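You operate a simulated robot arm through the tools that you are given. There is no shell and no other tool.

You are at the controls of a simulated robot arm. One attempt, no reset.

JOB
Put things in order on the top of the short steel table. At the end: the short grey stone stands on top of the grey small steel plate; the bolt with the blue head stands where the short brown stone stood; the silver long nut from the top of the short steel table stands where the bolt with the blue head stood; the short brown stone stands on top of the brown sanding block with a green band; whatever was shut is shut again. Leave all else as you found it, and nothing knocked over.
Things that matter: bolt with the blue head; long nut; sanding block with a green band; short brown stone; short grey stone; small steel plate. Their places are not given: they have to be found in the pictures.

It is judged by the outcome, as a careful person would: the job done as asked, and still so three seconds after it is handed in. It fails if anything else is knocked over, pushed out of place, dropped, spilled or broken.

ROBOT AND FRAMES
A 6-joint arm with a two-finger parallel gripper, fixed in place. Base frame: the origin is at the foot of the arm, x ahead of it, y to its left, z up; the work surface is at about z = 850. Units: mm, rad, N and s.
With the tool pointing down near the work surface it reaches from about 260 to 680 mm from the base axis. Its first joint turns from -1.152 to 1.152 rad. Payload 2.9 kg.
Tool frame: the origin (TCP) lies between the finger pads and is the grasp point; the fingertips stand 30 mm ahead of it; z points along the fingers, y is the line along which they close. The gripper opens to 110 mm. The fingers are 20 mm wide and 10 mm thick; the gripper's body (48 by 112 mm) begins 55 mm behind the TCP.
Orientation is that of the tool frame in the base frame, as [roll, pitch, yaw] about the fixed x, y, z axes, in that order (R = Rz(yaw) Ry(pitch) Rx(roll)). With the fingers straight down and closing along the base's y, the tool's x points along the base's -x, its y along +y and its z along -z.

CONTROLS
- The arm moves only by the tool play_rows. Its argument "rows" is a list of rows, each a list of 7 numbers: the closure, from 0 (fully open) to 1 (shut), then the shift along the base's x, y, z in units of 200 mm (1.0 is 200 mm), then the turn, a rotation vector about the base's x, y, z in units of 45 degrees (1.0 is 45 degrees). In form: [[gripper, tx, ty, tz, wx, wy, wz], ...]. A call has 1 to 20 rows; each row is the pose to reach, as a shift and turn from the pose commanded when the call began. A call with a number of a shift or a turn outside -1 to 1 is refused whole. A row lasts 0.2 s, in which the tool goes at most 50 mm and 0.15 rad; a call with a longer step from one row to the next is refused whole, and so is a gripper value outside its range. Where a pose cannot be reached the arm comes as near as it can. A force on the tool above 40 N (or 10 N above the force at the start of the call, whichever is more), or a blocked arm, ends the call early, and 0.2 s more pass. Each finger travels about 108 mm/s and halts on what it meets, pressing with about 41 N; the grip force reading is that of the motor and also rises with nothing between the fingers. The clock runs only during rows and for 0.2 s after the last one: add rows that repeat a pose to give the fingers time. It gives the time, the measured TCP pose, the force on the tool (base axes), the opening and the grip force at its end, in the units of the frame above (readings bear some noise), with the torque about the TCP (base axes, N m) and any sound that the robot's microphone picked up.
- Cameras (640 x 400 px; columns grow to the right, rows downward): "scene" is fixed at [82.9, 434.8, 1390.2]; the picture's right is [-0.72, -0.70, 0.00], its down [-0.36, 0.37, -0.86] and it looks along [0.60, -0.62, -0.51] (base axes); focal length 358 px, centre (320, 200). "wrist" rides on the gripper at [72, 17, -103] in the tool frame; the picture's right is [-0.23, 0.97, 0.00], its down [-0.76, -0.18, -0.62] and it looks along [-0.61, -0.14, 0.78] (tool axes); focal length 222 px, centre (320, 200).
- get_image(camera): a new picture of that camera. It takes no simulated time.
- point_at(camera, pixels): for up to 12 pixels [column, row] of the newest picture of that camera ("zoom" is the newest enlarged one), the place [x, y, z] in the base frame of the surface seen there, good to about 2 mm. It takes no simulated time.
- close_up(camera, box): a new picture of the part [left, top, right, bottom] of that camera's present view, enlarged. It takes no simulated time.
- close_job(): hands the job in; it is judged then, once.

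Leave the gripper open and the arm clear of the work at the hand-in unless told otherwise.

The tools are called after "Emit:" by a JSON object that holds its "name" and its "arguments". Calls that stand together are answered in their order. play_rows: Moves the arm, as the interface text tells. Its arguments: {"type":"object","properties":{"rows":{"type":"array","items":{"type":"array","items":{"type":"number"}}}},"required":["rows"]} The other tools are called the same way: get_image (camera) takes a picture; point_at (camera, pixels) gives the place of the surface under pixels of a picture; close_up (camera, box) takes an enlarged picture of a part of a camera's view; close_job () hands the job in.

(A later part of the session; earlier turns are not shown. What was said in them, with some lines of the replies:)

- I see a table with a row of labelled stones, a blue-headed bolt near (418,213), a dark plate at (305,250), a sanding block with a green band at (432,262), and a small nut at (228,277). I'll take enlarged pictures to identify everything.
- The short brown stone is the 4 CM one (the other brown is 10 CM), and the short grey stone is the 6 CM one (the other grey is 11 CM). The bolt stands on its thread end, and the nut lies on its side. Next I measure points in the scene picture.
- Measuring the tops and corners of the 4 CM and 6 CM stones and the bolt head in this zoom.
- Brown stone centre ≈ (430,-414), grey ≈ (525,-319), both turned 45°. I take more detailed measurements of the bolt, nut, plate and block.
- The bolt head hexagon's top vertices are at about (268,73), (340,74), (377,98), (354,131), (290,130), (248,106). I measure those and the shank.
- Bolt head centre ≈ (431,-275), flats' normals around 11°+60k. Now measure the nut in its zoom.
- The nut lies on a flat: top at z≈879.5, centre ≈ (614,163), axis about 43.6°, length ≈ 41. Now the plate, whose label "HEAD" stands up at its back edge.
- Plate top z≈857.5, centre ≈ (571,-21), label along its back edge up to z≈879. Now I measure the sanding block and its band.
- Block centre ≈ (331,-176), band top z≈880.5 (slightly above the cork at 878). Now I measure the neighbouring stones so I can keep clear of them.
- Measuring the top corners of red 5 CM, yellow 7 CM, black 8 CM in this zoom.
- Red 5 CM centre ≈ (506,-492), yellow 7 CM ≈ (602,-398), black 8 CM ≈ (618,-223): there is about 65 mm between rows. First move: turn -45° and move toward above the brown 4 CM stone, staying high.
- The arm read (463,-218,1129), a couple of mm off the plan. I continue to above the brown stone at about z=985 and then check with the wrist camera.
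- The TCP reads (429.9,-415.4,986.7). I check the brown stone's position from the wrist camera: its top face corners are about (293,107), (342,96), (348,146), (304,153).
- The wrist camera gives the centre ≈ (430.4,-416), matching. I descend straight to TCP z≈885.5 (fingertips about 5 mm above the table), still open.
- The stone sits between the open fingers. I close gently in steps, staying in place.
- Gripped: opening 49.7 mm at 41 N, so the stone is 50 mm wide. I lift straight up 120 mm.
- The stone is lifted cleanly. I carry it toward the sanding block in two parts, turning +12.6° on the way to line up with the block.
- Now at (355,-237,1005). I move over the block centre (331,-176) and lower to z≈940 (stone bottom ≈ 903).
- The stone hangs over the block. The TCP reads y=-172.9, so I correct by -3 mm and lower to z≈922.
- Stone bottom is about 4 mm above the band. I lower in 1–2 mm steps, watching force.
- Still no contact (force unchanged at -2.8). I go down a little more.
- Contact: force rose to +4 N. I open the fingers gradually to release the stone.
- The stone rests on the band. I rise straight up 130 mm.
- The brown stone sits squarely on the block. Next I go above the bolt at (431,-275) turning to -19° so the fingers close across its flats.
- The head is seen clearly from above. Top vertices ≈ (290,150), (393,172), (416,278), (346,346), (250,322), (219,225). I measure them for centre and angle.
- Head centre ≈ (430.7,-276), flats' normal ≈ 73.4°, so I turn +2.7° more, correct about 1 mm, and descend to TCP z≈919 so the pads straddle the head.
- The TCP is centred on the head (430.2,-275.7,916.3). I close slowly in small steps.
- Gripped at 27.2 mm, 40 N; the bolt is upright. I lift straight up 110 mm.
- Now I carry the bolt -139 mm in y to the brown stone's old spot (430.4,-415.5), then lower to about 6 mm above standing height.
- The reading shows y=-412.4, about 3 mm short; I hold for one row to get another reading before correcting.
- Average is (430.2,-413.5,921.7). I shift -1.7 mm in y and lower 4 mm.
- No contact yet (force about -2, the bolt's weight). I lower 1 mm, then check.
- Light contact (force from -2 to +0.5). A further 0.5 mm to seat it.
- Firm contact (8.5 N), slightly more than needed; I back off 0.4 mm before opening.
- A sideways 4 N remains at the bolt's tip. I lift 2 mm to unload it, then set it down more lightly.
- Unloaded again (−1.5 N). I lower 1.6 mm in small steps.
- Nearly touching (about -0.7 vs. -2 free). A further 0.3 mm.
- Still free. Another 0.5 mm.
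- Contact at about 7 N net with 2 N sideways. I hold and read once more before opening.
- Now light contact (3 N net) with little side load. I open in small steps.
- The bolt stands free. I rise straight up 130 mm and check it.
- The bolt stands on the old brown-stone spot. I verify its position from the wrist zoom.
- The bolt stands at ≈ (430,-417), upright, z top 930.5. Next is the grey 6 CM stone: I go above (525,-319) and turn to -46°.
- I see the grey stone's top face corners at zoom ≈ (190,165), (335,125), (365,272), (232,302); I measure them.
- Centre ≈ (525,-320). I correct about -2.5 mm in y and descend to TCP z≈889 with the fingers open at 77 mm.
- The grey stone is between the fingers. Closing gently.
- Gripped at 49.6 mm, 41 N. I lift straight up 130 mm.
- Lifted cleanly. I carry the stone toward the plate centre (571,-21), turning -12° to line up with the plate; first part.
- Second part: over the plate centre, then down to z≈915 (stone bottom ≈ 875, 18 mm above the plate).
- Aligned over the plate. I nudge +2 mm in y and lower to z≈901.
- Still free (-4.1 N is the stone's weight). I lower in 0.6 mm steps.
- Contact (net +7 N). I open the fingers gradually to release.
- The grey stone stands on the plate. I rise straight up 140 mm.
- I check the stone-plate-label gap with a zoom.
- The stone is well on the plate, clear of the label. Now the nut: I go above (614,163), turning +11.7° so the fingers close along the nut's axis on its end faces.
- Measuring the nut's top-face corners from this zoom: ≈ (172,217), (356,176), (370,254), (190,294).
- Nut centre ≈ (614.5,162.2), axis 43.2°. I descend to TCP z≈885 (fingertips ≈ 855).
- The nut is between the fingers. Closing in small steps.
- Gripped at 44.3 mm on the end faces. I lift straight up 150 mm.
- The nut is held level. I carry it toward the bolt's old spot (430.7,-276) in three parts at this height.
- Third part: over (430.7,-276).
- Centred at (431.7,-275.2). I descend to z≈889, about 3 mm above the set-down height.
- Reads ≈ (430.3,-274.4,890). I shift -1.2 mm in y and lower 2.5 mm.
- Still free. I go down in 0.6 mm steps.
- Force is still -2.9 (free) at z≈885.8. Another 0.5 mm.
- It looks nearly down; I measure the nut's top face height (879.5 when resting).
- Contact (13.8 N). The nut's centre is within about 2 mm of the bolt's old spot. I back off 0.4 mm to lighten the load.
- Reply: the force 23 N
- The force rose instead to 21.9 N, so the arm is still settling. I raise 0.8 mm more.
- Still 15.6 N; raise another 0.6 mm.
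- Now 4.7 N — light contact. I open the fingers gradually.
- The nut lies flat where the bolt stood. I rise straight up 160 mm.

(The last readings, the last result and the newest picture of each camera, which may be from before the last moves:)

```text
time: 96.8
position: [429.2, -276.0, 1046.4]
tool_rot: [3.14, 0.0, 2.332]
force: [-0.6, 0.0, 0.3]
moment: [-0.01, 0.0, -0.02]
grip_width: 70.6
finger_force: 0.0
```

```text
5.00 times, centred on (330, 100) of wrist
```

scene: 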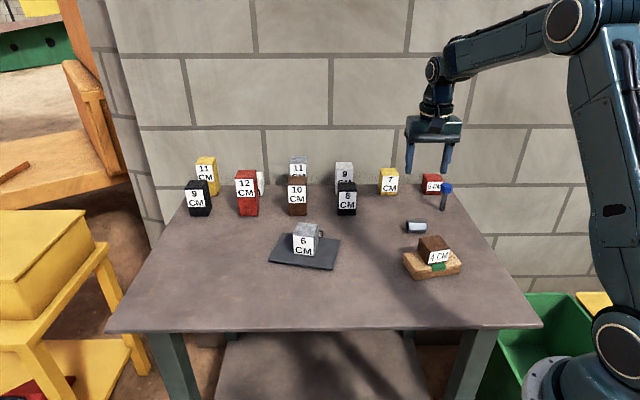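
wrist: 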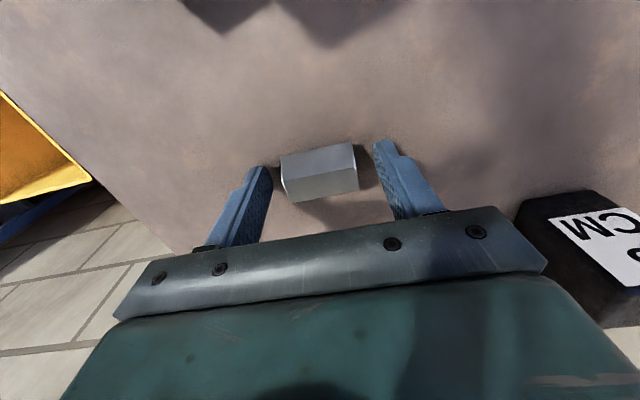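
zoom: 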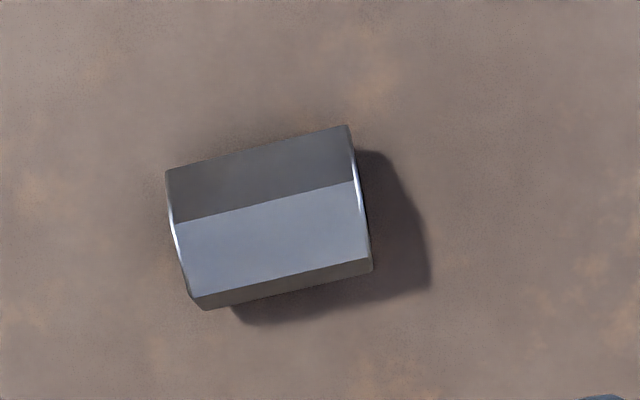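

All four moves are done. I check the nut's final centre from the zoom (top-face corners ≈ (178,223), (352,184), (365,257), (192,294)) and look closely at everything else.

Emit:
{"name": "point_at", "arguments": {"camera": "zoom", "pixels": [[179, 224], [351, 184], [365, 256], [192, 293], [272, 238]]}}

Emit:
{"name": "close_up", "arguments": {"camera": "scene", "box": [340, 160, 500, 290]}}

Emit:
{"name": "close_up", "arguments": {"camera": "scene", "box": [170, 140, 360, 290]}}

```text
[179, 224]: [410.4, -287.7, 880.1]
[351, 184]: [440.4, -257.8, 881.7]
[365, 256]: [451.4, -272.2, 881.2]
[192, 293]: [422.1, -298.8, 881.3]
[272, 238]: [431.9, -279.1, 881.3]
```

```text
3.08 times, centred on (420, 225) of scene
```

zoom: 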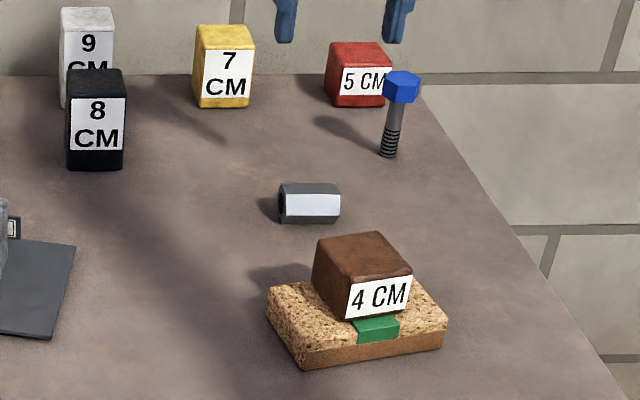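

```text
2.67 times, centred on (265, 215) of scene
```

zoom: 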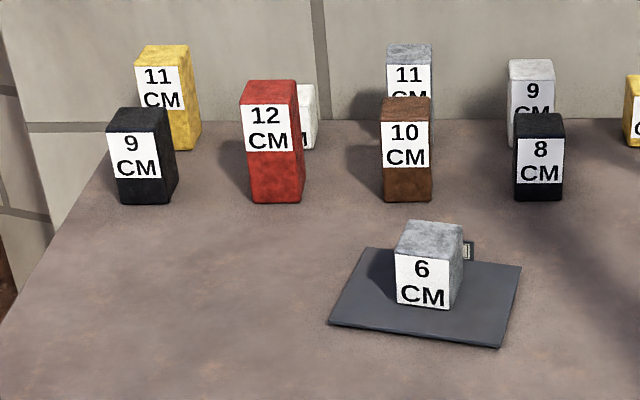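

Everything is in place: nut centre ≈ (431,-279), bolt upright, both stones seated, other stones untouched. I raise the arm and open the gripper fully to be clear.

Emit:
{"name": "play_rows", "arguments": {"rows": [[0.36, 0, 0, 0.1, 0, 0, 0], [0.36, 0, 0, 0.2, 0, 0, 0], [0.3, 0, 0.1, 0.3, 0, 0, 0], [0.2, 0, 0.2, 0.4, 0, 0, 0], [0.1, 0, 0.3, 0.45, 0, 0, 0], [0, 0, 0.4, 0.45, 0, 0, 0], [0, 0, 0.5, 0.45, 0, 0, 0], [0, 0, 0.6, 0.45, 0, 0, 0], [0, 0, 0.6, 0.45, 0, 0, 0], [0, 0, 0.6, 0.45, 0, 0, 0]]}}

Emit:
{"name": "get_image", "arguments": {"camera": "scene"}}

Emit:
{"name": "get_image", "arguments": {"camera": "wrist"}}

```text
time: 99.0
position: [429.1, -157.5, 1136.4]
tool_rot: [3.141, 0.0, 2.332]
force: [-0.7, 0.4, -0.4]
moment: [0.01, -0.05, 0.01]
grip_width: 110.3
finger_force: 0.1
```

```text
taken
```

scene: 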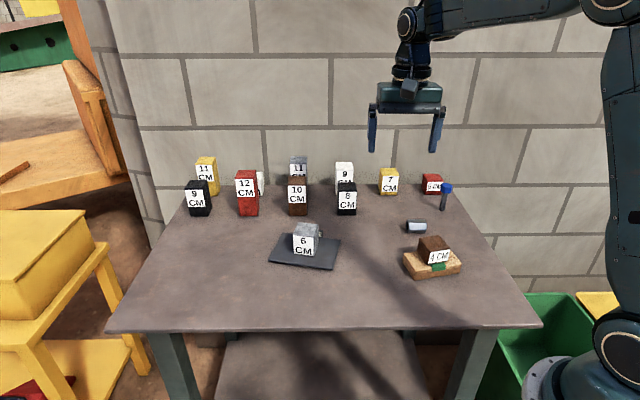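

```text
taken
```

wrist: 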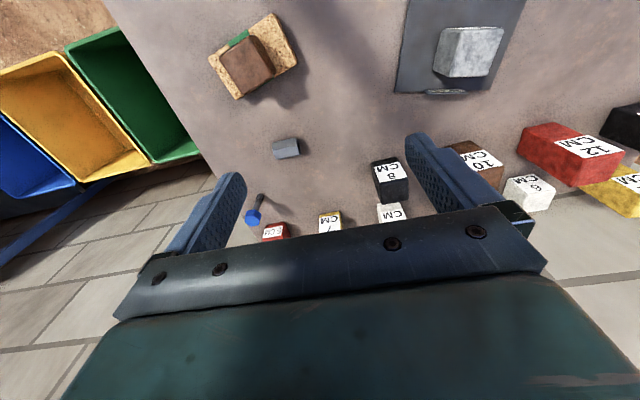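

The arm is clear and the gripper is open. The grey 6 CM stone is on the plate, the bolt stands where the brown stone was, the nut lies where the bolt was, and the brown 4 CM stone is on the sanding block. Nothing was opened, so nothing needs shutting. I hand the job in.

Emit:
{"name": "close_job", "arguments": {}}

```text
The job is handed in.
```

The job is handed in; the result of the judging hasn't come back. In the last pictures everything was where you asked, nothing was knocked over, and the other stones looked untouched.

- **Short grey stone (6 CM):** it stands on the small steel plate, clear of the "HEAD" label.
- **Bolt with the blue head:** it stands upright about 2 to 3 mm from where the short brown stone's centre was.
- **Long nut:** it is about 3 mm from where the bolt's centre was. It was lying on its side at the start, and I left it lying rather than turning it on end. If "stands" meant upright, that part is not met.
- **Short brown stone (4 CM):** it stands on the green band of the sanding block.

I opened nothing, so nothing needed shutting again. The gripper is fully open and the arm is well above the table.
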